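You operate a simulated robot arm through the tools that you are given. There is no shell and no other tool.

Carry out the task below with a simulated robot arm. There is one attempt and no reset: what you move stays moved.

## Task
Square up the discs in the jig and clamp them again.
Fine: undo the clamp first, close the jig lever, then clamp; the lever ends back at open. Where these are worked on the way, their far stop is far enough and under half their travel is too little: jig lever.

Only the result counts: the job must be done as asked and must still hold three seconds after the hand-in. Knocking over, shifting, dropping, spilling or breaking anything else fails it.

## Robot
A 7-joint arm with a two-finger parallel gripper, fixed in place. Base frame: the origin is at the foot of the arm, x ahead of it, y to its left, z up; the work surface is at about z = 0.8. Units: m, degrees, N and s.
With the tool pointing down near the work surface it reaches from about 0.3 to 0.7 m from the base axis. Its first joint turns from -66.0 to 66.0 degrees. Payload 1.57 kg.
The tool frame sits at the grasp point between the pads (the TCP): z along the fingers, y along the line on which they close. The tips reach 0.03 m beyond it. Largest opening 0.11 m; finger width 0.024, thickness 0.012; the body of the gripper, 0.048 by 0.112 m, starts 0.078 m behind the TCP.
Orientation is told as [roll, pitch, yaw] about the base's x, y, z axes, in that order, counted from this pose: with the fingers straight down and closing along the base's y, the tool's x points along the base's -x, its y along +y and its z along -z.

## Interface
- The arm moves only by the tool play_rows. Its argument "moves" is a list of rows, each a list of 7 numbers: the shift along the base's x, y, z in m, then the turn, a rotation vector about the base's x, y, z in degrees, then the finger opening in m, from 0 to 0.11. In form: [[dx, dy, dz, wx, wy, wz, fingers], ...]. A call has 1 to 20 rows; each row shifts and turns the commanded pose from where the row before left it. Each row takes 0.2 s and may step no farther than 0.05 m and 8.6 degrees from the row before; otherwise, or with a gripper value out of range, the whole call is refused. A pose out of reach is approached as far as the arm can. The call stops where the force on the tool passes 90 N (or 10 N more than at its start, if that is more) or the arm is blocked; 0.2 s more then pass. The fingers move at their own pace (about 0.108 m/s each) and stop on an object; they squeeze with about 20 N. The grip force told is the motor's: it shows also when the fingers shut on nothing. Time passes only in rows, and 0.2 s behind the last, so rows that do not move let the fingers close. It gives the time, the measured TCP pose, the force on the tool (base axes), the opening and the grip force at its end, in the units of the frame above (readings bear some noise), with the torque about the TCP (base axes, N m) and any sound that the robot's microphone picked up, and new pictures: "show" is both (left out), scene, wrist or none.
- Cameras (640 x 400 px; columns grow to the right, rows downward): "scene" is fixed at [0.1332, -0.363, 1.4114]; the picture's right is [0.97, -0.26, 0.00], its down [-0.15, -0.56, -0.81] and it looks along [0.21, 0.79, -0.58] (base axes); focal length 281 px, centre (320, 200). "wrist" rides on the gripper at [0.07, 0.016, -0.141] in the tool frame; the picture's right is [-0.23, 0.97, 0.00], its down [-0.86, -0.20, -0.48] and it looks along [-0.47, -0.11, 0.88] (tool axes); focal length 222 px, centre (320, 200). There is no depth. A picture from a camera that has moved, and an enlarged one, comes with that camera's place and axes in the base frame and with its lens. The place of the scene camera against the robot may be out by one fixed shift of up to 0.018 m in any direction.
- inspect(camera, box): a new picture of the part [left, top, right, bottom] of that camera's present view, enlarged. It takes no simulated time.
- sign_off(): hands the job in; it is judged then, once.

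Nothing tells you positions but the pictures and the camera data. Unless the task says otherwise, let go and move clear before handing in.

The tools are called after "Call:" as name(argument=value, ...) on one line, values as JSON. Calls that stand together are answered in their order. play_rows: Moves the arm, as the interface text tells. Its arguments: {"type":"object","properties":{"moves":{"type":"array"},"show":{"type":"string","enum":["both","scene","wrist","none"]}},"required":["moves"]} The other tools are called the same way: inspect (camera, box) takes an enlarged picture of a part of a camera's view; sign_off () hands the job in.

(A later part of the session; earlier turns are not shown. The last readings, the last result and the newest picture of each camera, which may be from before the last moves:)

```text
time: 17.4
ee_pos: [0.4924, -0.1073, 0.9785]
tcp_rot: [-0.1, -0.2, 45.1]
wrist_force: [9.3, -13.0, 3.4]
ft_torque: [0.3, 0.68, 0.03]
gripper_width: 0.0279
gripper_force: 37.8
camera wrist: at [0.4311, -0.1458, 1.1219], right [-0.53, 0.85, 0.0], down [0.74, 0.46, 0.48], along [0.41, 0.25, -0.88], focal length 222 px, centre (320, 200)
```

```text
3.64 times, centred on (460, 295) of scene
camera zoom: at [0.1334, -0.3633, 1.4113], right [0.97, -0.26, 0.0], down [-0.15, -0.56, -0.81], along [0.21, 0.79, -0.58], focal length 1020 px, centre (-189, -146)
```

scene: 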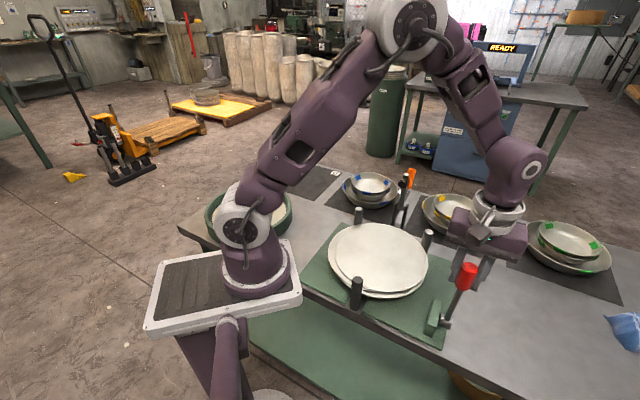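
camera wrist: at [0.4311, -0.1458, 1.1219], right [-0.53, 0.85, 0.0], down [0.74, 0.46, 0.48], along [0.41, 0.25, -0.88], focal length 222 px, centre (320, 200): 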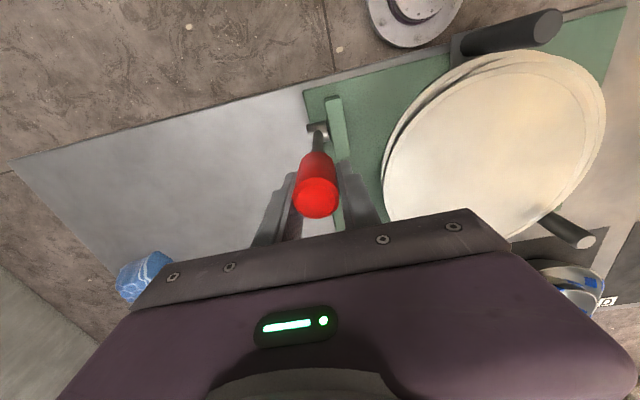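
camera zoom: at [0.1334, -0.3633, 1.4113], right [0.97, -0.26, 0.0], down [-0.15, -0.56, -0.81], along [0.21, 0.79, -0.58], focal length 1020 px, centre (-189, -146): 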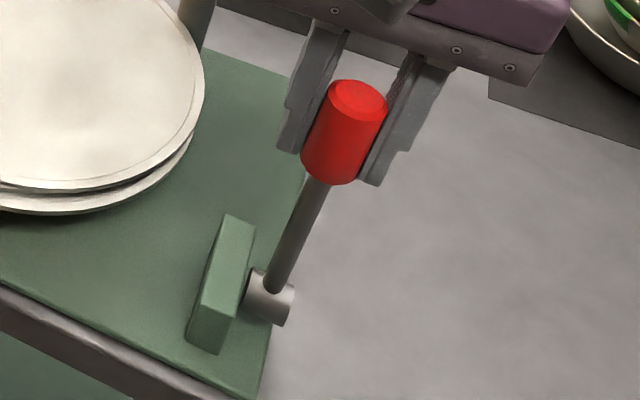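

The lever is upright, and the front peg can be seen sliding inward against the discs, so it is the closing motion. Continuing, with the sideways offset corrected.

Call:
play_rows(moves=[[0.0113, 0.0088, -0.0018, 0, 0, 0, 0.015], [0.0101, 0.0097, -0.0032, 0, 0, 0, 0.015], [0.0096, 0.0096, -0.0047, 0, 0, 0, 0.015], [0.0092, 0.0092, -0.0061, 0, 0, 0, 0.015], [0, 0, 0, 0, 0, 0, 0.015]], show="both")

Call:
inspect(camera="wrist", box=[220, 80, 440, 260])

Call:
inspect(camera="scene", box=[300, 180, 520, 350])

```text
time: 18.6
ee_pos: [0.5314, -0.07, 0.9669]
tcp_rot: [0.0, 0.0, 45.0]
wrist_force: [9.1, -12.9, -0.4]
ft_torque: [0.52, 0.23, 0.15]
gripper_width: 0.0287
gripper_force: 8.4
camera wrist: at [0.4697, -0.1068, 1.1076], right [-0.53, 0.85, 0.0], down [0.75, 0.46, 0.48], along [0.41, 0.25, -0.88], focal length 222 px, centre (320, 200)
```

scene: 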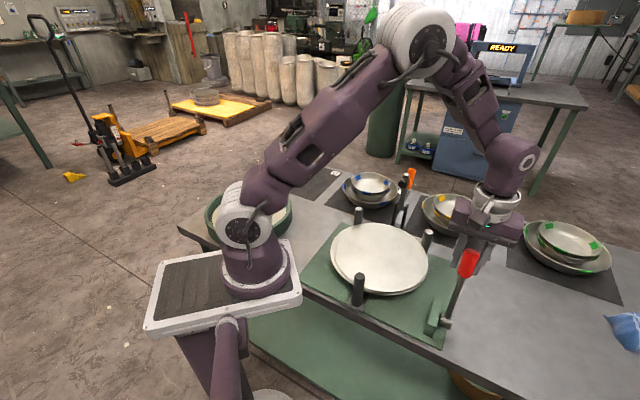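
wrist: 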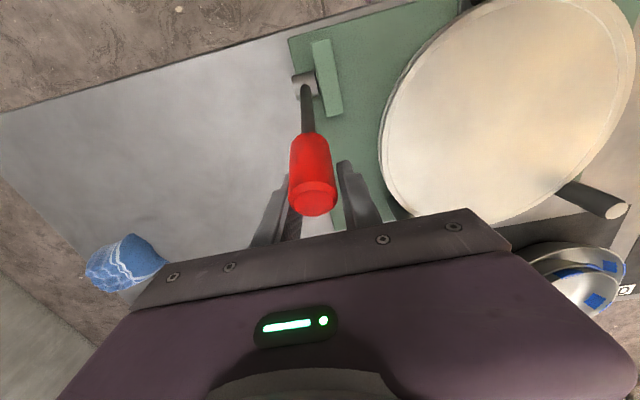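

```text
2.22 times, centred on (330, 170) of wrist
camera zoom: at [0.4697, -0.1068, 1.1076], right [-0.53, 0.85, 0.0], down [0.75, 0.46, 0.48], along [0.41, 0.25, -0.88], focal length 494 px, centre (298, 267)
```

zoom: 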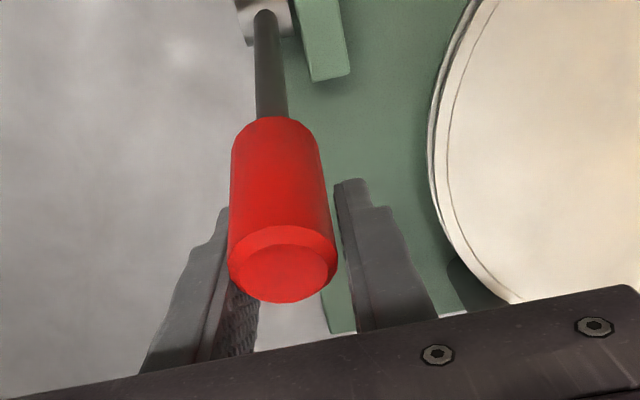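

```text
2.35 times, centred on (410, 265) of scene
camera zoom: at [0.1335, -0.3633, 1.4113], right [0.97, -0.26, 0.0], down [-0.15, -0.56, -0.81], along [0.21, 0.79, -0.58], focal length 660 px, centre (108, 47)
```

zoom: 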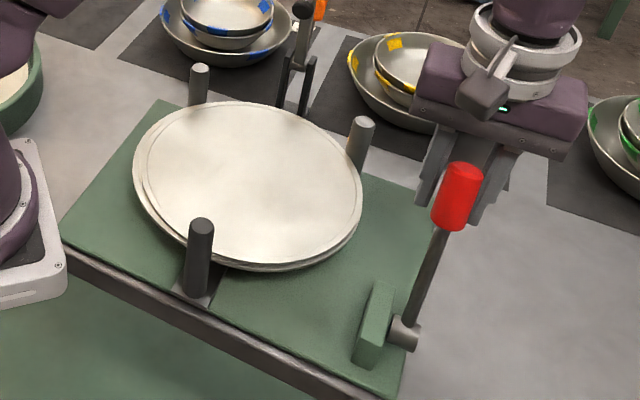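

The discs are now nearly concentric and the front peg has moved well in, but the grip is starting to slide off the knob. I'll open and see how the lever rests before pushing on.

Call:
play_rows(moves=[[0, 0, 0, 0, 0, 0, 0.05], [0, 0, 0, 0, 0, 0, 0.06], [0, 0, 0, 0, 0, 0, 0.06]], show="both")

Call:
inspect(camera="wrist", box=[220, 80, 440, 260])

Call:
inspect(camera="scene", box=[300, 180, 520, 350])

```text
time: 19.4
ee_pos: [0.5303, -0.0693, 0.9661]
tcp_rot: [0.0, 0.0, 45.0]
wrist_force: [0.4, -0.4, 0.0]
ft_torque: [0.01, 0.02, -0.01]
gripper_width: 0.0602
gripper_force: 0.0
camera wrist: at [0.4693, -0.1068, 1.108], right [-0.53, 0.85, 0.0], down [0.75, 0.46, 0.48], along [0.41, 0.25, -0.88], focal length 222 px, centre (320, 200)
```

scene: 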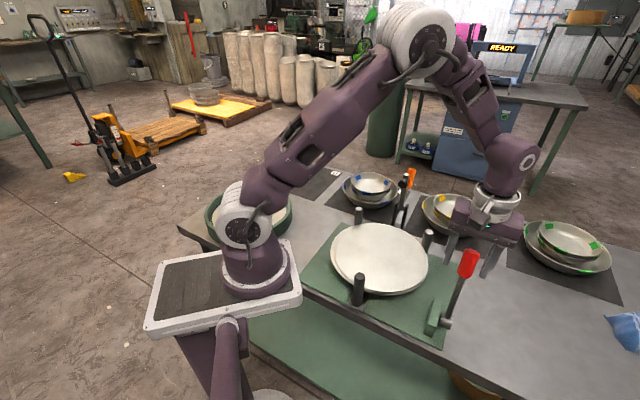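
wrist: 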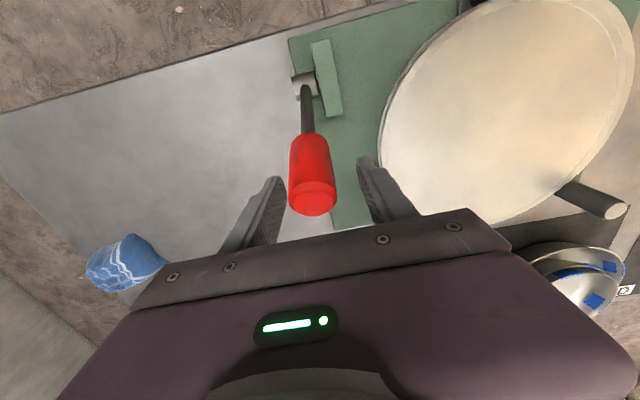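

```text
2.22 times, centred on (330, 170) of wrist
camera zoom: at [0.4693, -0.1068, 1.108], right [-0.53, 0.85, 0.0], down [0.75, 0.46, 0.48], along [0.41, 0.25, -0.88], focal length 494 px, centre (298, 267)
```

zoom: 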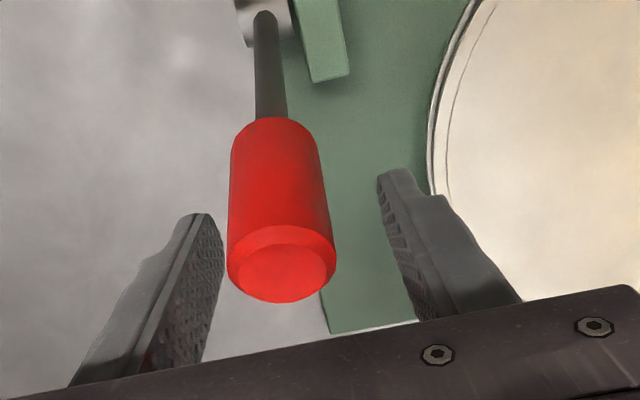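

```text
2.35 times, centred on (410, 265) of scene
camera zoom: at [0.1332, -0.363, 1.4114], right [0.97, -0.26, 0.0], down [-0.15, -0.56, -0.81], along [0.21, 0.79, -0.58], focal length 660 px, centre (108, 47)
```

zoom: 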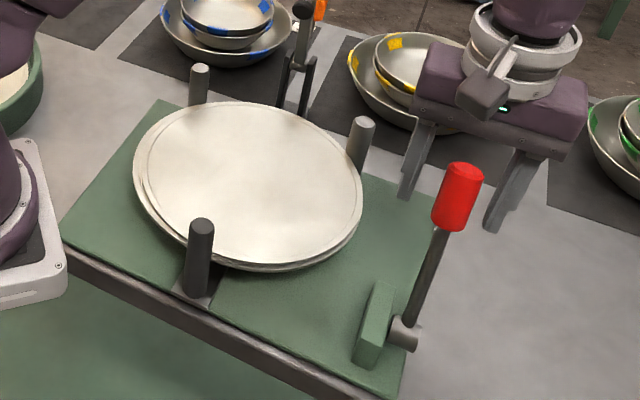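

The lever stays put at roughly 20° past upright, not spring-loaded. I'll draw the open fingers back around the knob to its front side, close them there, and push it on to its stop.

Call:
play_rows(moves=[[-0.015, -0.015, 0.004, 0, 0, 0, 0.06], [-0.015, -0.015, 0.004, 0, 0, 0, 0.06], [-0.014, -0.014, 0.002, 0, 0, 0, 0.06], [0, 0, 0, 0, 0, 0, 0.03], [0, 0, 0, 0, 0, 0, 0.0], [0, 0, 0, 0, 0, 0, 0.0]], show="both")

Call:
inspect(camera="wrist", box=[220, 80, 440, 260])

Call:
inspect(camera="scene", box=[300, 180, 520, 350])

```text
time: 20.8
ee_pos: [0.4876, -0.113, 0.9744]
tcp_rot: [0.0, 0.0, 45.1]
wrist_force: [1.0, -0.5, -0.7]
ft_torque: [0.02, 0.01, 0.0]
gripper_width: 0.0002
gripper_force: 20.2
camera wrist: at [0.4261, -0.1514, 1.1171], right [-0.53, 0.85, 0.0], down [0.75, 0.46, 0.48], along [0.41, 0.25, -0.88], focal length 222 px, centre (320, 200)
```

scene: 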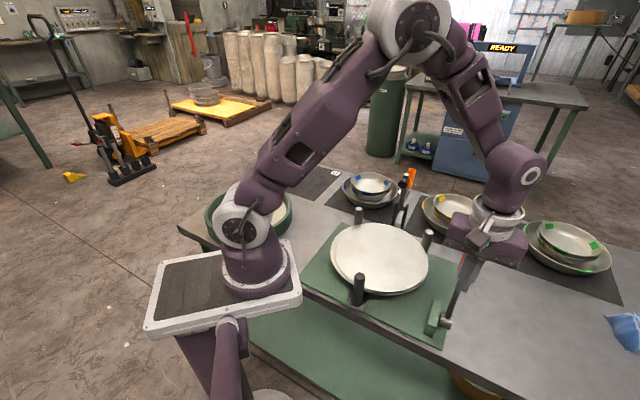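
wrist: 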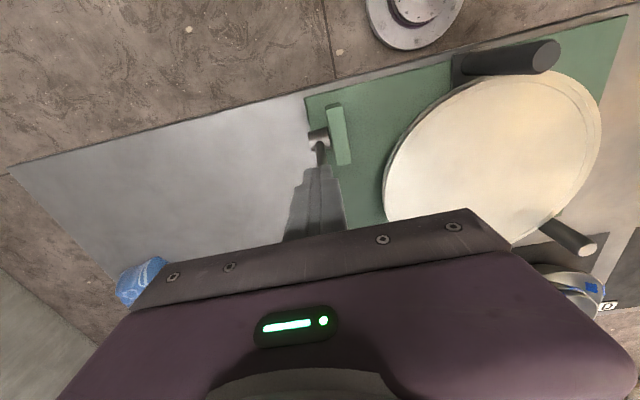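

```text
2.22 times, centred on (330, 170) of wrist
camera zoom: at [0.4261, -0.1514, 1.1171], right [-0.53, 0.85, 0.0], down [0.75, 0.46, 0.48], along [0.41, 0.25, -0.88], focal length 494 px, centre (298, 267)
```

zoom: 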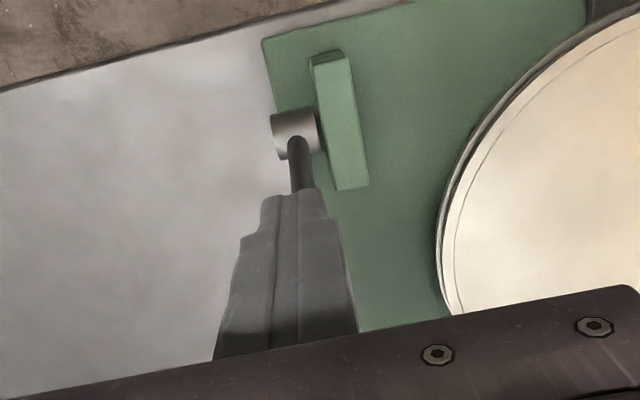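

```text
2.35 times, centred on (410, 265) of scene
camera zoom: at [0.1332, -0.363, 1.4114], right [0.97, -0.26, 0.0], down [-0.15, -0.56, -0.81], along [0.21, 0.79, -0.58], focal length 660 px, centre (108, 47)
```

zoom: 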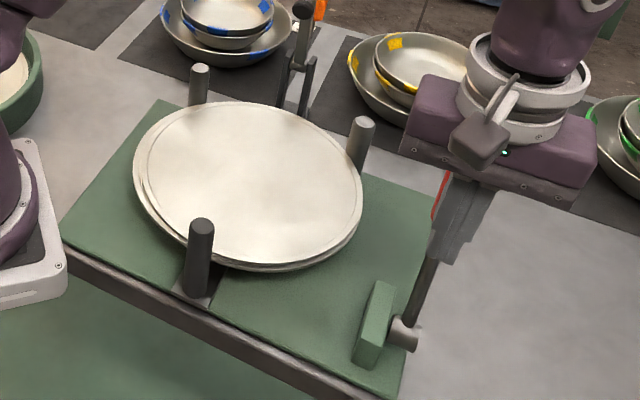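

The closed fingers are in front of the knob. I'll raise slightly so the fingertips meet the knob's middle and push it along its arc in small steps, watching force.

Call:
play_rows(moves=[[0, 0, 0.024, 0, 0, 0, 0.0], [0.012, 0.012, 0, 0, 0, 0, 0.0], [0.0096, 0.0096, -0.003, 0, 0, 0, 0.0], [0.0092, 0.0092, -0.0055, 0, 0, 0, 0.0], [0, 0, 0, 0, 0, 0, 0.0]], show="both")

Call:
inspect(camera="scene", box=[300, 180, 520, 350])

```text
time: 21.8
ee_pos: [0.5097, -0.0939, 0.9938]
tcp_rot: [0.1, 1.6, 44.3]
wrist_force: [-13.5, -10.0, 12.7]
ft_torque: [-0.12, 0.44, 0.01]
gripper_width: 0.0
gripper_force: 19.9
stopped in row 5: the force on the tool passed its limit at 103 N (the readings are from after the stop); the commanded pose is now the measured one
camera wrist: at [0.4507, -0.129, 1.1376], right [-0.52, 0.85, 0.0], down [0.76, 0.46, 0.46], along [0.39, 0.23, -0.89], focal length 222 px, centre (320, 200)
```

scene: 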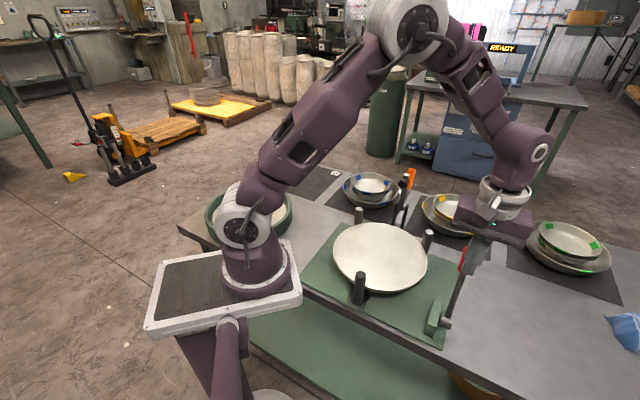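
wrist: 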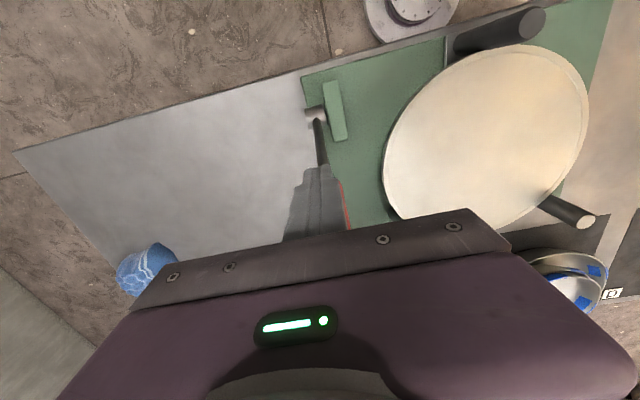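

```text
2.35 times, centred on (410, 265) of scene
camera zoom: at [0.1326, -0.3632, 1.4114], right [0.97, -0.26, 0.0], down [-0.15, -0.56, -0.81], along [0.21, 0.79, -0.58], focal length 660 px, centre (108, 47)
```

zoom: 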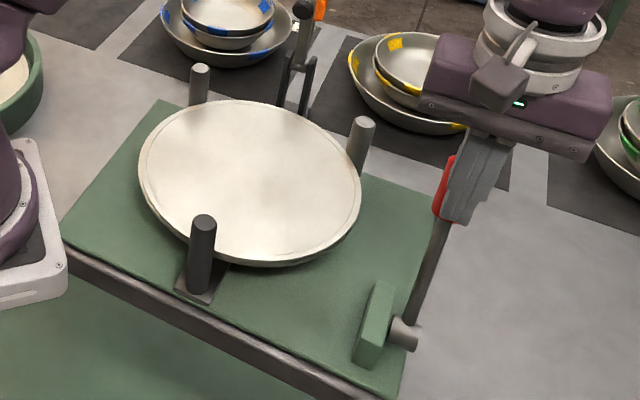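

A hard stop at about 26–27° past upright, and the discs are now one even stack against the three pegs. I'll back off and check the lever's resting angle.

Call:
play_rows(moves=[[-0.012, -0.012, 0.0, 0, 0, 0, 0.0], [-0.018, -0.018, 0.0, 0, -0.5, 0.5, 0.0], [0, 0, 0.04, 0, -0.5, 0.2, 0.03], [0, 0, 0.04, 0, 0, 0, 0.06], [0, 0, 0.0, 0, 0, 0, 0.06]], show="both")

Call:
inspect(camera="scene", box=[300, 180, 520, 350])

Call:
inspect(camera="wrist", box=[220, 80, 440, 260])

```text
time: 23.0
ee_pos: [0.4801, -0.1242, 1.0723]
tcp_rot: [-0.7, 0.5, 45.2]
wrist_force: [1.0, -0.3, 0.3]
ft_torque: [0.0, 0.01, -0.04]
gripper_width: 0.0601
gripper_force: 0.1
camera wrist: at [0.4182, -0.1595, 1.2153], right [-0.53, 0.85, -0.01], down [0.74, 0.47, 0.47], along [0.41, 0.24, -0.88], focal length 222 px, centre (320, 200)
```

scene: 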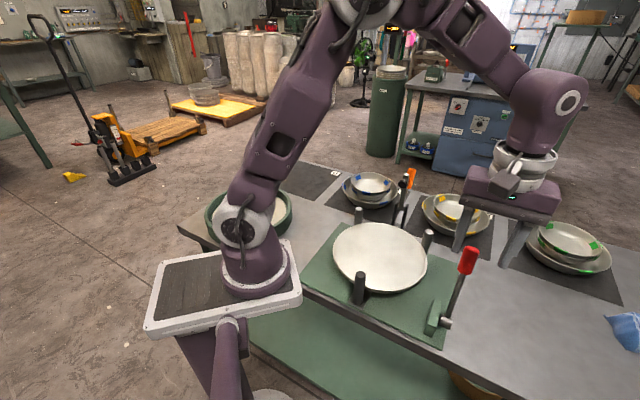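
wrist: 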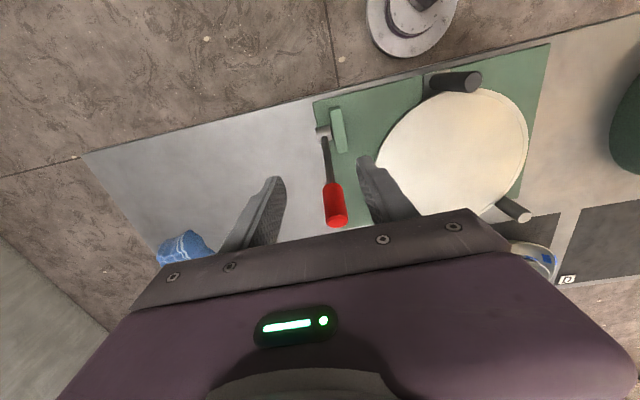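

```text
2.35 times, centred on (410, 265) of scene
camera zoom: at [0.1331, -0.363, 1.4114], right [0.97, -0.26, 0.0], down [-0.15, -0.56, -0.81], along [0.21, 0.79, -0.58], focal length 660 px, centre (108, 47)
```

zoom: 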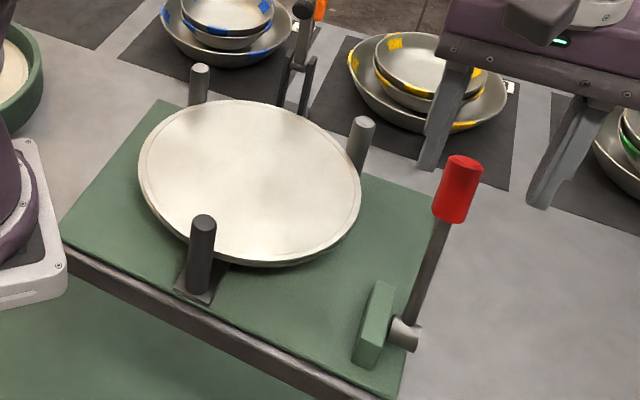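

```text
2.22 times, centred on (330, 170) of wrist
camera zoom: at [0.4182, -0.1595, 1.2153], right [-0.53, 0.85, -0.01], down [0.74, 0.47, 0.47], along [0.41, 0.24, -0.88], focal length 494 px, centre (298, 267)
```

zoom: 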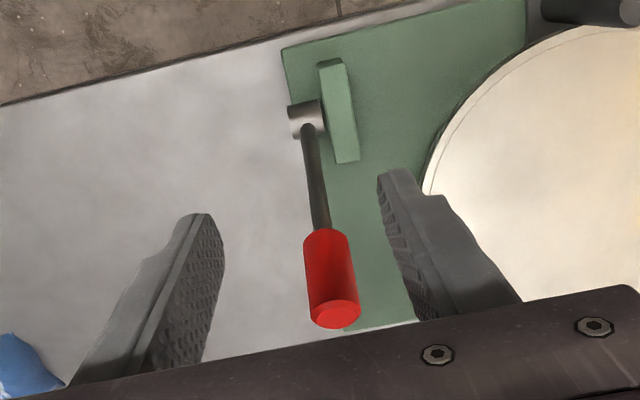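

The lever rests at its far stop (about +27°, mirrored from its start at -27°) and the discs are squared. Next I'll carry the closed fingers over to behind the clamp's handle, high above everything, to push it forward and down.

Call:
play_rows(moves=[[0, 0, 0.05, 0.85, 0.14, -0.2, 0.03], [0.015, 0.042, 0.005, 0, 0, 0, 0.0], [0.015, 0.042, 0.005, 0, 0, 0, 0.0], [0.015, 0.042, 0, 0, 0, 0, 0.0], [0.015, 0.042, 0, 0, 0, 0, 0.0], [0.015, 0.042, 0, 0, 0, 0, 0.0], [0.015, 0.042, 0, 0, 0, 0, 0.0], [0.015, 0.042, 0, 0, 0, 0, 0.0], [0.015, 0.042, 0, 0, 0, 0, 0.0], [0.015, 0.042, 0, 0, 0, 0, 0.0], [0.015, 0.042, 0, 0, 0, 0, 0.0], [0, 0, 0, 0, 0, 0, 0.0]], show="both")

Call:
inspect(camera="scene", box=[320, 100, 520, 280])

Call:
inspect(camera="wrist", box=[220, 80, 440, 260])

```text
time: 25.6
ee_pos: [0.5679, 0.2694, 1.13]
tcp_rot: [0.0, 0.0, 45.0]
wrist_force: [0.2, 0.3, -0.3]
ft_torque: [0.02, 0.0, 0.01]
gripper_width: 0.0
gripper_force: 19.9
out of reach, approached as far as the arm can: row 9, 10, 11
camera wrist: at [0.5061, 0.2328, 1.2719], right [-0.53, 0.85, 0.0], down [0.75, 0.46, 0.48], along [0.41, 0.25, -0.88], focal length 222 px, centre (320, 200)
```

scene: 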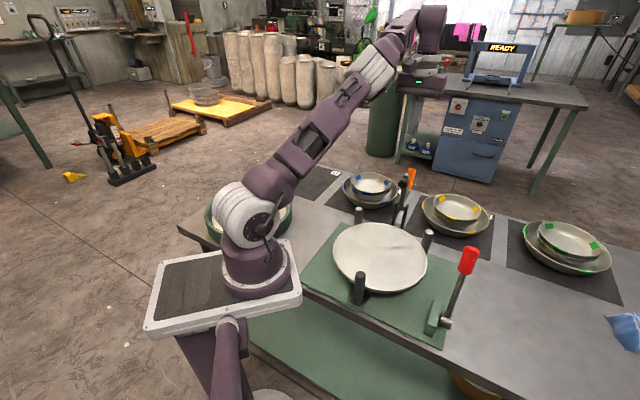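
wrist: 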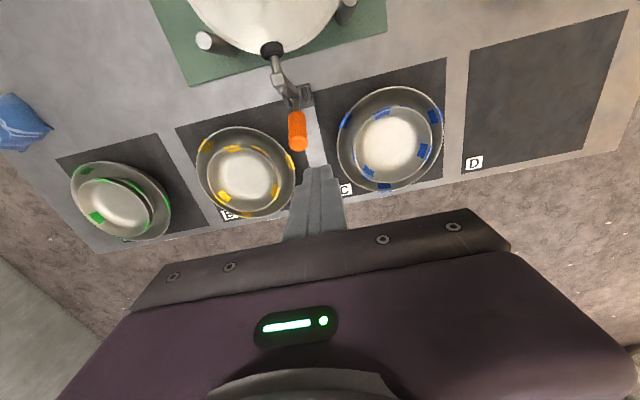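

```text
2.22 times, centred on (420, 190) of scene
camera zoom: at [0.1332, -0.363, 1.4114], right [0.97, -0.26, 0.0], down [-0.15, -0.56, -0.81], along [0.21, 0.79, -0.58], focal length 624 px, centre (98, 222)
```

zoom: 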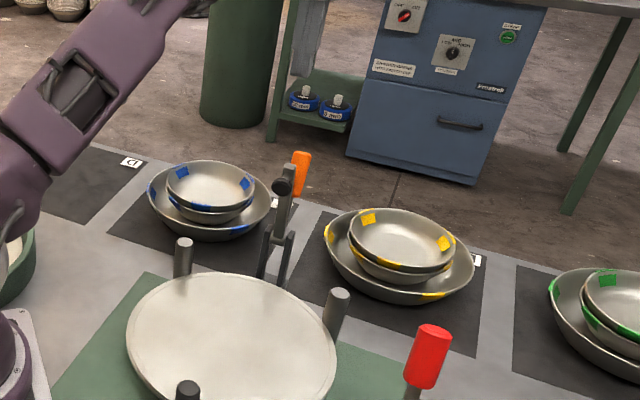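

```text
2.22 times, centred on (330, 170) of wrist
camera zoom: at [0.5061, 0.2328, 1.2719], right [-0.53, 0.85, 0.0], down [0.75, 0.46, 0.48], along [0.41, 0.25, -0.88], focal length 494 px, centre (298, 267)
```

zoom: 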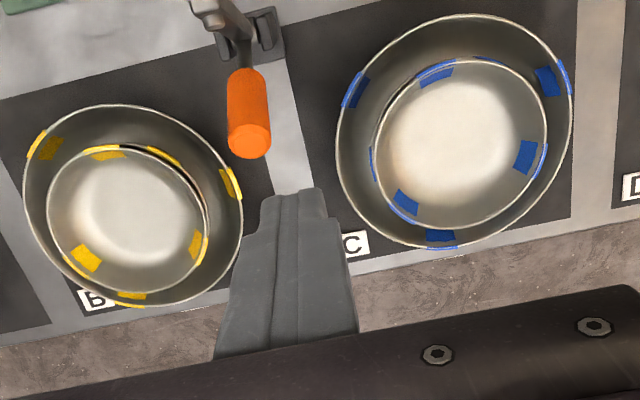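

Behind the handle the reach ends with the tool vertical. I'll tilt the tool 20° so its tips point backward, which brings the wrist in, and then check the pose.

Call:
play_rows(moves=[[0, 0, 0, 4.71, -4.71, 0, 0.0], [0, 0, 0, 4.71, -4.71, 0, 0.0], [0, 0, 0, 4.71, -4.71, 0, 0.0], [0, 0, 0, 0, 0, 0, 0.0]], show="both")

Call:
inspect(camera="wrist", box=[220, 80, 440, 260])

```text
time: 26.6
ee_pos: [0.5685, 0.2661, 1.1296]
tcp_rot: [-0.1, -20.0, 45.0]
wrist_force: [0.4, 0.7, 0.3]
ft_torque: [0.0, -0.01, 0.0]
gripper_width: 0.0001
gripper_force: 20.0
camera wrist: at [0.4763, 0.1974, 1.2399], right [-0.54, 0.84, 0.08], down [0.59, 0.31, 0.74], along [0.6, 0.45, -0.67], focal length 222 px, centre (320, 200)
```

scene: 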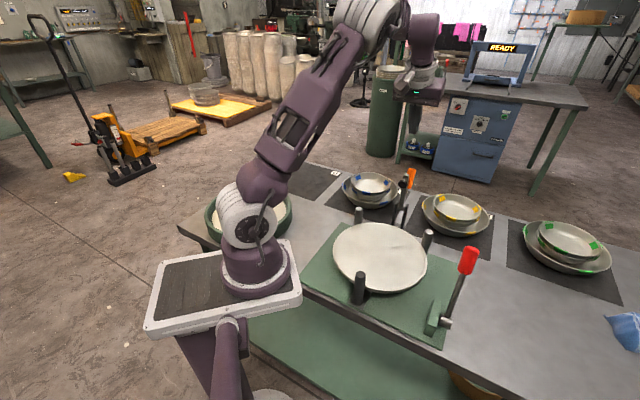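
wrist: 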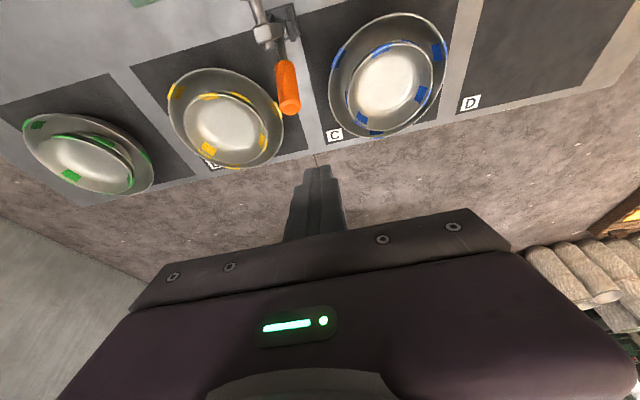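

```text
2.22 times, centred on (330, 170) of wrist
camera zoom: at [0.4763, 0.1974, 1.2399], right [-0.54, 0.84, 0.08], down [0.59, 0.31, 0.74], along [0.6, 0.45, -0.67], focal length 494 px, centre (298, 267)
```

zoom: 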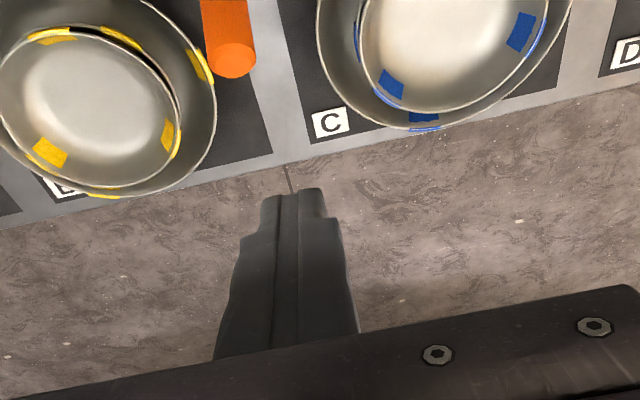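

The commanded pose was held at what the arm reached, (0.568, 0.266, 1.13), tilted 20°. I'll go out to behind the handle (about x 0.63, y 0.297), then check before descending.

Call:
play_rows(moves=[[0.0205, 0.0101, 0, 0, 0, 0, 0.0], [0.0205, 0.0101, 0, 0, 0, 0, 0.0], [0.0205, 0.0101, 0, 0, 0, 0, 0.0], [0, 0, -0.04, 0, 0, 0, 0.0], [0, 0, -0.03, 0, 0, 0, 0.0], [0, 0, 0, 0, 0, 0, 0.0]], show="both")

Call:
inspect(camera="wrist", box=[220, 0, 440, 260])

Call:
inspect(camera="scene", box=[340, 80, 480, 240])

```text
time: 28.0
ee_pos: [0.6311, 0.2995, 1.0605]
tcp_rot: [-0.1, -19.8, 45.0]
wrist_force: [0.1, 0.2, 0.0]
ft_torque: [-0.01, -0.02, 0.02]
gripper_width: 0.0
gripper_force: 19.9
camera wrist: at [0.539, 0.2303, 1.1708], right [-0.54, 0.84, 0.08], down [0.59, 0.31, 0.74], along [0.6, 0.45, -0.67], focal length 222 px, centre (320, 200)
```

scene: 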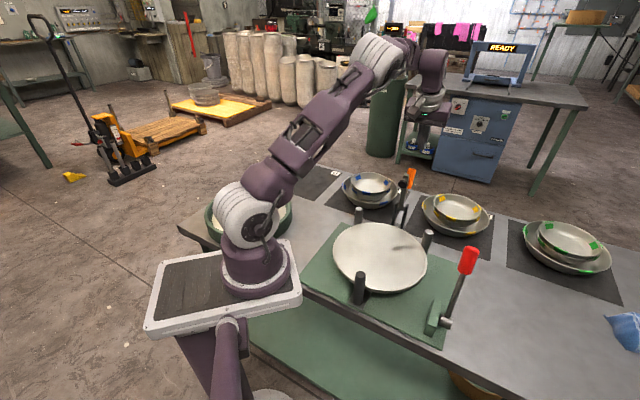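
wrist: 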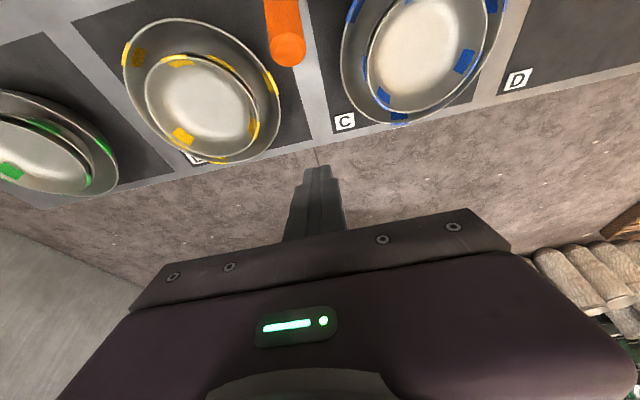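

```text
1.54 times, centred on (330, 130) of wrist
camera zoom: at [0.539, 0.2303, 1.1708], right [-0.54, 0.84, 0.08], down [0.59, 0.31, 0.74], along [0.6, 0.45, -0.67], focal length 342 px, centre (305, 308)
```

zoom: 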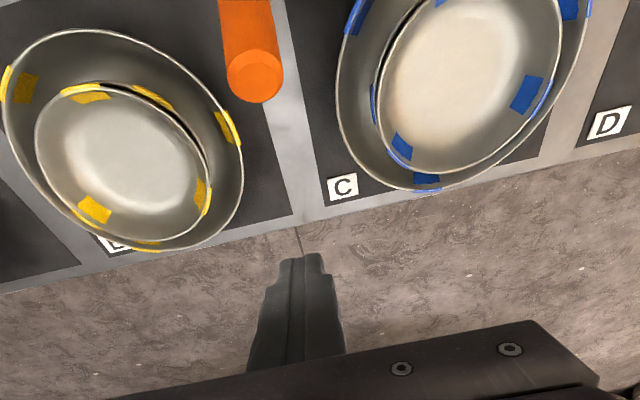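

```text
2.50 times, centred on (410, 160) of scene
camera zoom: at [0.1332, -0.363, 1.4114], right [0.97, -0.26, 0.0], down [-0.15, -0.56, -0.81], along [0.21, 0.79, -0.58], focal length 702 px, centre (95, 300)
```

zoom: 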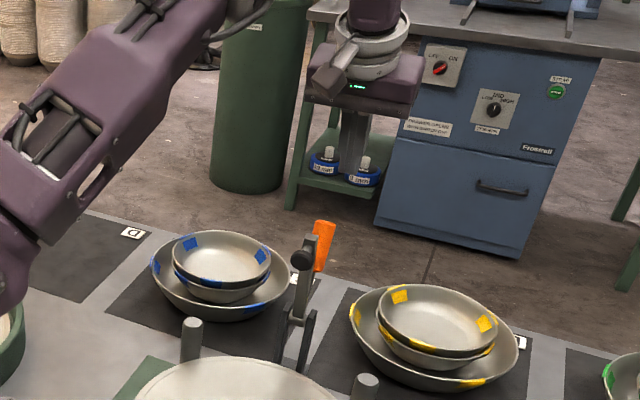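

The handle now leans about 20° back, tip near e2 0.584 and z 1.0 in the jig's own axes, and my fingers are some 60 mm behind it. I'll lower them and push forward carefully.

Call:
play_rows(moves=[[0, 0, -0.035, 0, 0, 0, 0.0], [0, 0, -0.03, 0, 0, 0, 0.0], [-0.016, -0.016, 0, 0, 0, 0, 0.0], [-0.015, -0.015, 0, 0, 0, 0, 0.0], [-0.0085, -0.0085, 0, 0, 0, 0, 0.0], [-0.0085, -0.0085, 0, 0, 0, 0, 0.0], [0, 0, 0, 0, 0, 0, 0.0]], show="both")

Call:
inspect(camera="wrist", box=[220, 0, 440, 260])

Call:
inspect(camera="scene", box=[340, 120, 480, 260])

```text
time: 29.6
ee_pos: [0.5824, 0.2465, 0.9948]
tcp_rot: [0.0, -19.9, 45.0]
wrist_force: [1.2, 1.5, 2.3]
ft_torque: [0.0, 0.03, -0.06]
gripper_width: 0.0001
gripper_force: 19.7
camera wrist: at [0.4907, 0.1771, 1.1054], right [-0.54, 0.84, 0.08], down [0.59, 0.31, 0.74], along [0.6, 0.44, -0.67], focal length 222 px, centre (320, 200)
```

scene: 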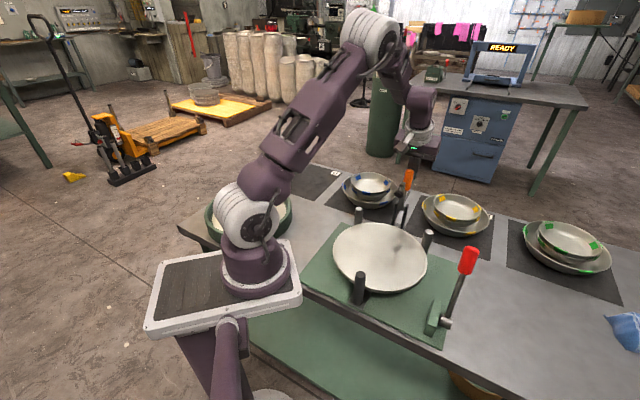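
wrist: 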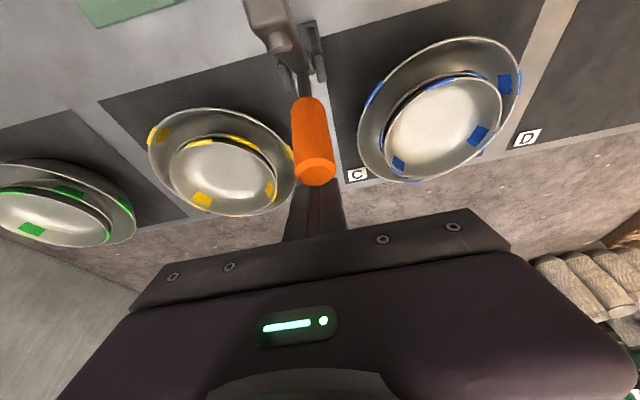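

```text
1.54 times, centred on (330, 130) of wrist
camera zoom: at [0.4907, 0.1771, 1.1054], right [-0.54, 0.84, 0.08], down [0.59, 0.31, 0.74], along [0.6, 0.44, -0.67], focal length 342 px, centre (305, 308)
```

zoom: 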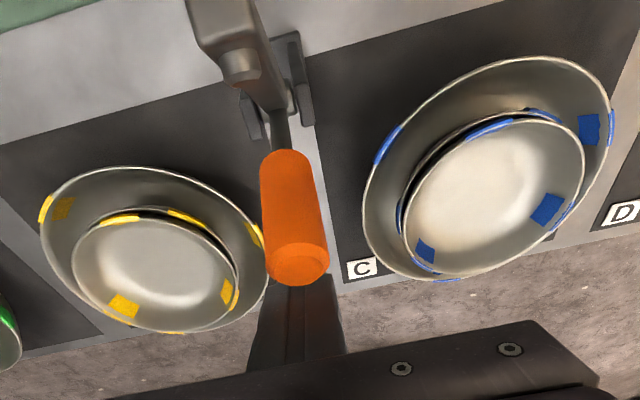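

```text
2.86 times, centred on (410, 190) of scene
camera zoom: at [0.1331, -0.363, 1.4114], right [0.97, -0.26, 0.0], down [-0.15, -0.56, -0.81], along [0.21, 0.79, -0.58], focal length 802 px, centre (63, 229)
```

zoom: 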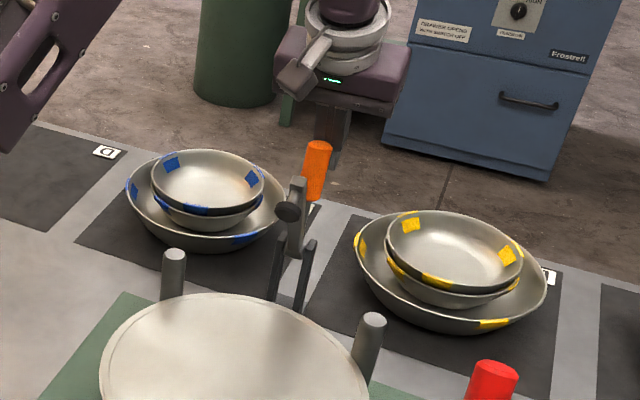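

Contact is made and the handle is moving forward with very little force. Continuing to push it over the top.

Call:
play_rows(moves=[[-0.0085, -0.0085, 0, 0, 0, 0, 0.0], [-0.0085, -0.0085, 0, 0, 0, 0, 0.0], [-0.0085, -0.0085, 0, 0, 0, 0, 0.0], [-0.0085, -0.0085, 0, 0, 0, 0, 0.0], [0, 0, 0, 0, 0, 0, 0.0]], show="both")

Call:
inspect(camera="wrist", box=[220, 0, 440, 260])

Call:
inspect(camera="scene", box=[340, 120, 480, 260])

```text
time: 30.8
ee_pos: [0.5482, 0.2119, 0.9947]
tcp_rot: [0.0, -19.8, 44.9]
wrist_force: [0.4, -0.4, -0.2]
ft_torque: [-0.01, -0.04, -0.02]
gripper_width: 0.0002
gripper_force: 19.6
camera wrist: at [0.4564, 0.143, 1.1043], right [-0.54, 0.84, 0.08], down [0.59, 0.31, 0.74], along [0.6, 0.44, -0.67], focal length 222 px, centre (320, 200)
```

scene: 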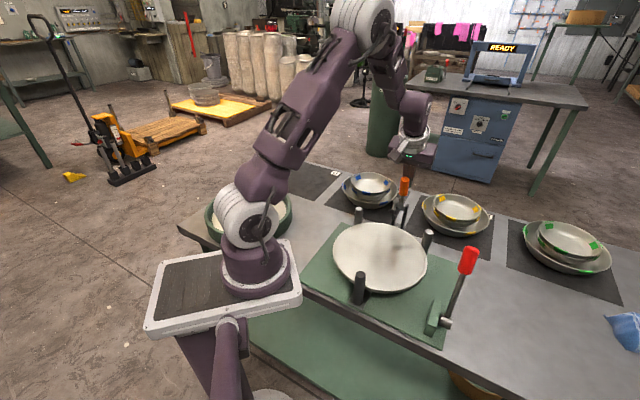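
wrist: 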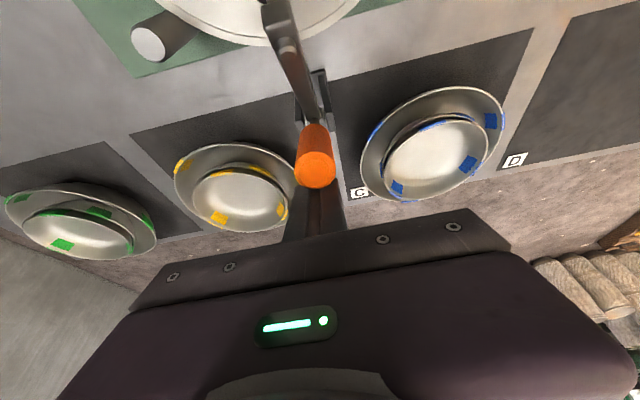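

```text
1.54 times, centred on (330, 130) of wrist
camera zoom: at [0.4564, 0.143, 1.1043], right [-0.54, 0.84, 0.08], down [0.59, 0.31, 0.74], along [0.6, 0.44, -0.67], focal length 342 px, centre (305, 308)
```

zoom: 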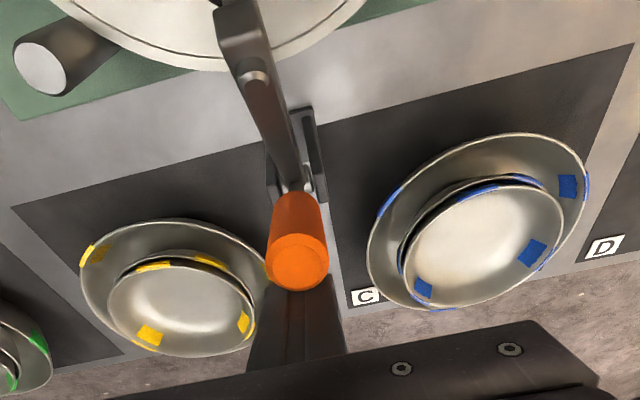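

```text
2.86 times, centred on (410, 190) of scene
camera zoom: at [0.1332, -0.363, 1.4114], right [0.97, -0.26, 0.0], down [-0.15, -0.56, -0.81], along [0.21, 0.79, -0.58], focal length 802 px, centre (63, 229)
```

zoom: 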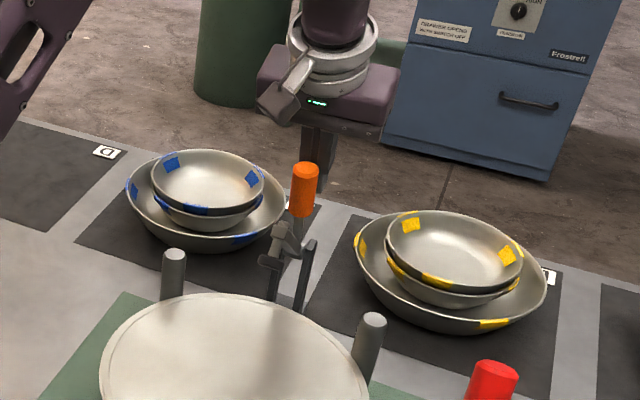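

The handle is past the top (about 74°) and moves freely. I'll lift the fingertips to push higher on the handle and follow it down toward its closed angle (about 35°).

Call:
play_rows(moves=[[0, 0, 0.022, 0, 0, 0, 0.0], [-0.0112, -0.0112, 0, 0, 0, 0, 0.0], [-0.0118, -0.0118, -0.0054, 0, 0, 0, 0.0], [-0.011, -0.011, -0.0083, 0, 0, 0, 0.0], [-0.0098, -0.0098, -0.0107, 0, 0, 0, 0.0], [0, 0, 0, 0, 0, 0, 0.0]], show="both")

Call:
inspect(camera="wrist", box=[220, 0, 440, 260])

Call:
inspect(camera="scene", box=[340, 120, 480, 260])

```text
time: 32.2
ee_pos: [0.5054, 0.1694, 0.9924]
tcp_rot: [0.0, -19.9, 44.9]
wrist_force: [0.1, 0.8, -0.3]
ft_torque: [0.03, -0.02, 0.0]
gripper_width: 0.0
gripper_force: 19.8
camera wrist: at [0.4125, 0.1005, 1.1014], right [-0.54, 0.84, 0.08], down [0.59, 0.31, 0.74], along [0.6, 0.45, -0.67], focal length 222 px, centre (320, 200)
```

scene: 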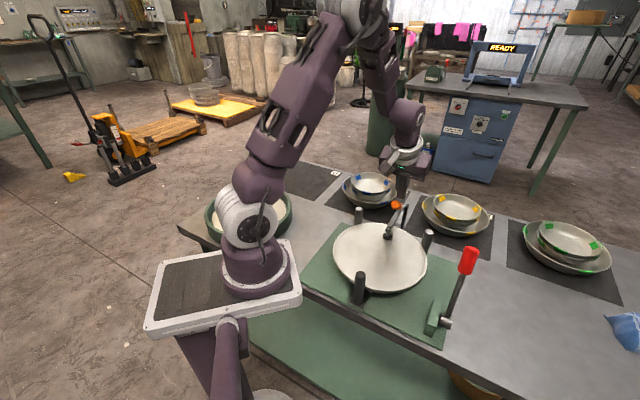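
wrist: 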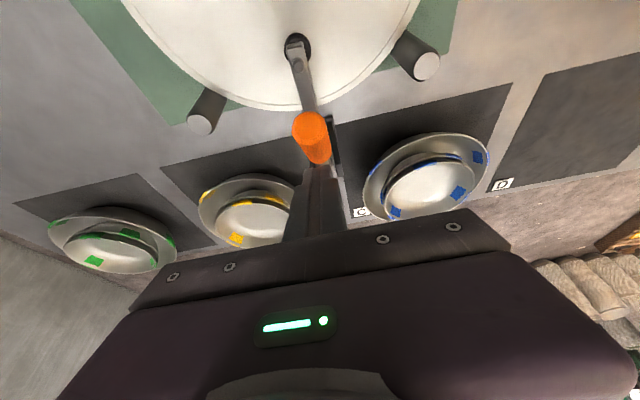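

```text
1.54 times, centred on (330, 130) of wrist
camera zoom: at [0.4125, 0.1005, 1.1014], right [-0.54, 0.84, 0.08], down [0.59, 0.31, 0.74], along [0.6, 0.45, -0.67], focal length 342 px, centre (305, 308)
```

zoom: 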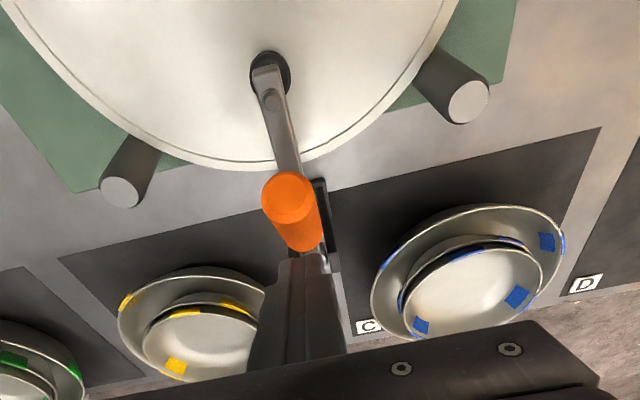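

```text
2.86 times, centred on (410, 190) of scene
camera zoom: at [0.1332, -0.363, 1.4114], right [0.97, -0.26, 0.0], down [-0.15, -0.56, -0.81], along [0.21, 0.79, -0.58], focal length 802 px, centre (63, 229)
```

zoom: 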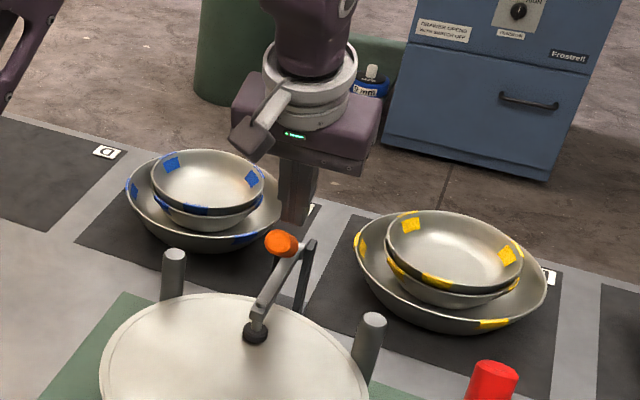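

The clamp has gone down onto the discs: pad and handle are back at exactly the pixels they had at the start. I'll press the handle down lightly to make sure it is seated.

Call:
play_rows(moves=[[-0.003, -0.003, -0.007, 0, 0, 0, 0.0], [-0.001, -0.001, -0.004, 0, 0, 0, 0.0], [-0.001, -0.001, -0.003, 0, 0, 0, 0.0], [0, 0, 0, 0, 0, 0, 0.0]], show="wrist")

```text
time: 33.2
ee_pos: [0.506, 0.1677, 0.9829]
tcp_rot: [-0.4, -21.1, 45.1]
wrist_force: [15.2, 11.0, 60.8]
ft_torque: [0.5, -0.34, 0.0]
gripper_width: 0.0
gripper_force: 20.0
camera wrist: at [0.4118, 0.0975, 1.0905], right [-0.54, 0.84, 0.08], down [0.58, 0.3, 0.76], along [0.61, 0.45, -0.65], focal length 222 px, centre (320, 200)
```

wrist: 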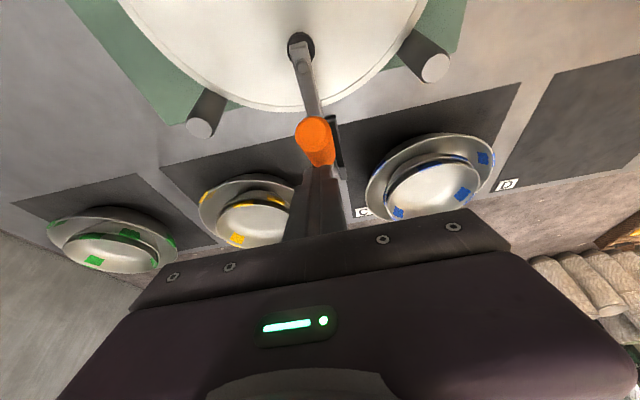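

The clamp is firmly seated (about 60 N met at its stop). Now I'll lift straight off, level the tool again and go toward the lever to bring it back to open.

Call:
play_rows(moves=[[0, 0, 0.03, 0, 0, 0, 0.0], [0, 0, 0.04, 0, 0, 0, 0.0], [0, 0, 0.04, -4.71, 4.71, 0, 0.0], [0, 0, 0.03, -4.71, 4.71, 0, 0.0], [0, 0, 0, -4.71, 4.71, 0, 0.0], [0, 0, 0, 0, 0, 0, 0.0]], show="both")

Call:
inspect(camera="scene", box=[300, 170, 500, 340])

```text
time: 34.6
ee_pos: [0.4986, 0.166, 1.1169]
tcp_rot: [0.0, 0.1, 45.0]
wrist_force: [-0.8, 0.9, 0.9]
ft_torque: [0.02, 0.0, 0.01]
gripper_width: 0.0003
gripper_force: 20.0
camera wrist: at [0.4374, 0.1272, 1.2592], right [-0.53, 0.85, 0.0], down [0.75, 0.46, 0.48], along [0.4, 0.25, -0.88], focal length 222 px, centre (320, 200)
```

scene: 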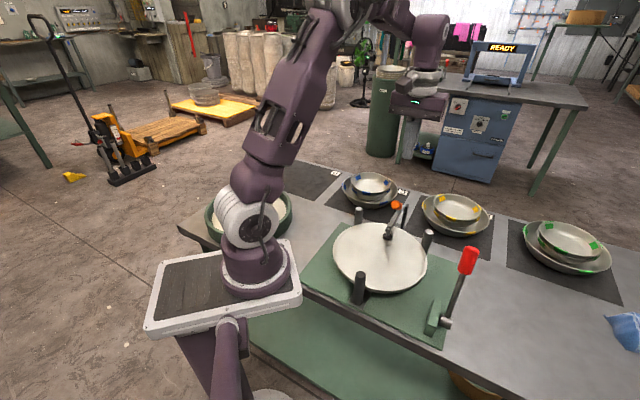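
wrist: 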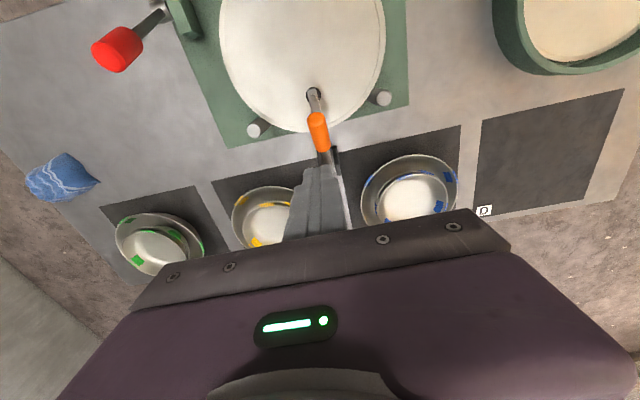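

```text
2.35 times, centred on (400, 255) of scene
camera zoom: at [0.1332, -0.363, 1.4114], right [0.97, -0.26, 0.0], down [-0.15, -0.56, -0.81], along [0.21, 0.79, -0.58], focal length 660 px, centre (132, 71)
```

zoom: 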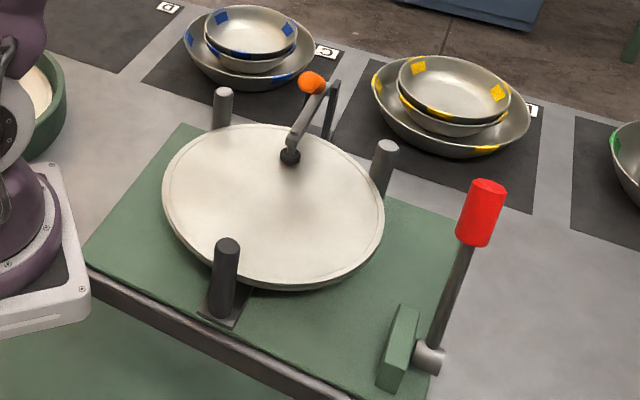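

Discs are squared and clamped. Now moving to behind the red lever (about x 0.569, y -0.032) to push it back to open.

Call:
play_rows(moves=[[0.0141, -0.0395, 0, 0, 0, 0, 0.0], [0.0141, -0.0395, 0, 0, 0, 0, 0.0], [0.0141, -0.0395, 0, 0, 0, 0, 0.0], [0.0141, -0.0395, 0, 0, 0, 0, 0.0], [0.0141, -0.0395, 0, 0, 0, 0, 0.0], [0, 0, -0.04, 0, 0, 0, 0.0], [0, 0, -0.03, 0, 0, 0, 0.0], [0, 0, 0, 0, 0, 0, 0.0]], show="both")

Call:
inspect(camera="wrist", box=[220, 80, 440, 260])

Call:
inspect(camera="scene", box=[360, 200, 560, 350])

```text
time: 36.4
ee_pos: [0.5715, -0.0314, 1.0483]
tcp_rot: [0.1, 0.2, 45.1]
wrist_force: [-0.7, -0.1, 0.0]
ft_torque: [0.01, -0.03, -0.01]
gripper_width: 0.0
gripper_force: 20.0
camera wrist: at [0.5104, -0.0687, 1.1906], right [-0.53, 0.85, 0.0], down [0.75, 0.46, 0.48], along [0.41, 0.25, -0.88], focal length 222 px, centre (320, 200)
```

scene: 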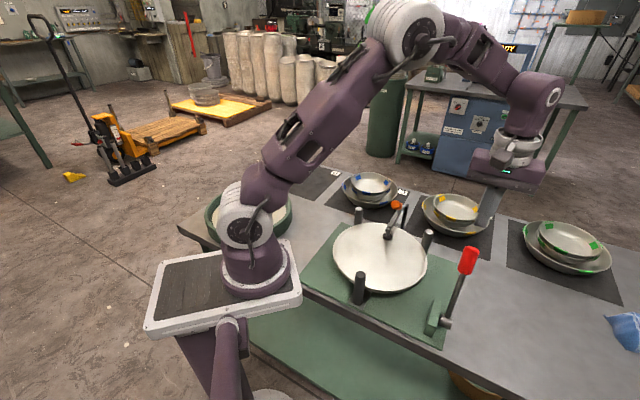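
wrist: 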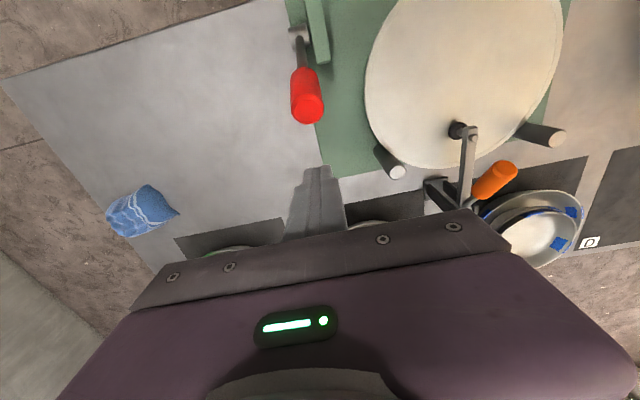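

```text
2.22 times, centred on (330, 170) of wrist
camera zoom: at [0.5104, -0.0687, 1.1906], right [-0.53, 0.85, 0.0], down [0.75, 0.46, 0.48], along [0.41, 0.25, -0.88], focal length 494 px, centre (298, 267)
```

zoom: 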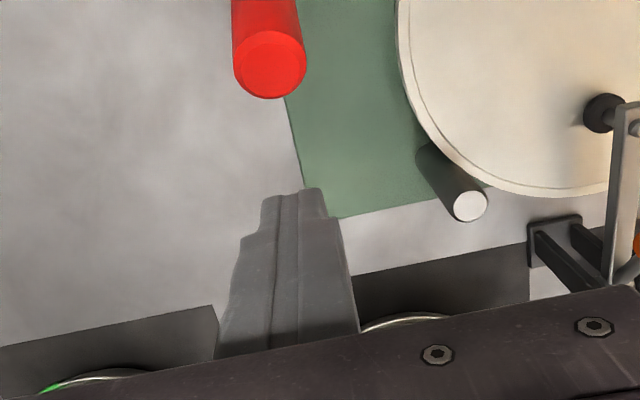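

```text
2.67 times, centred on (460, 275) of scene
camera zoom: at [0.1332, -0.363, 1.4114], right [0.97, -0.26, 0.0], down [-0.15, -0.56, -0.81], along [0.21, 0.79, -0.58], focal length 748 px, centre (-53, 0)
```

zoom: 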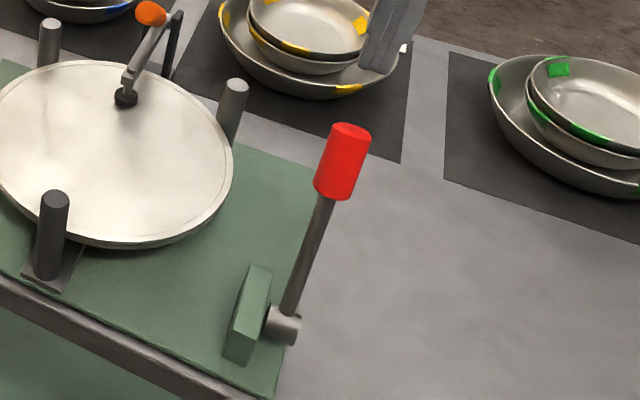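

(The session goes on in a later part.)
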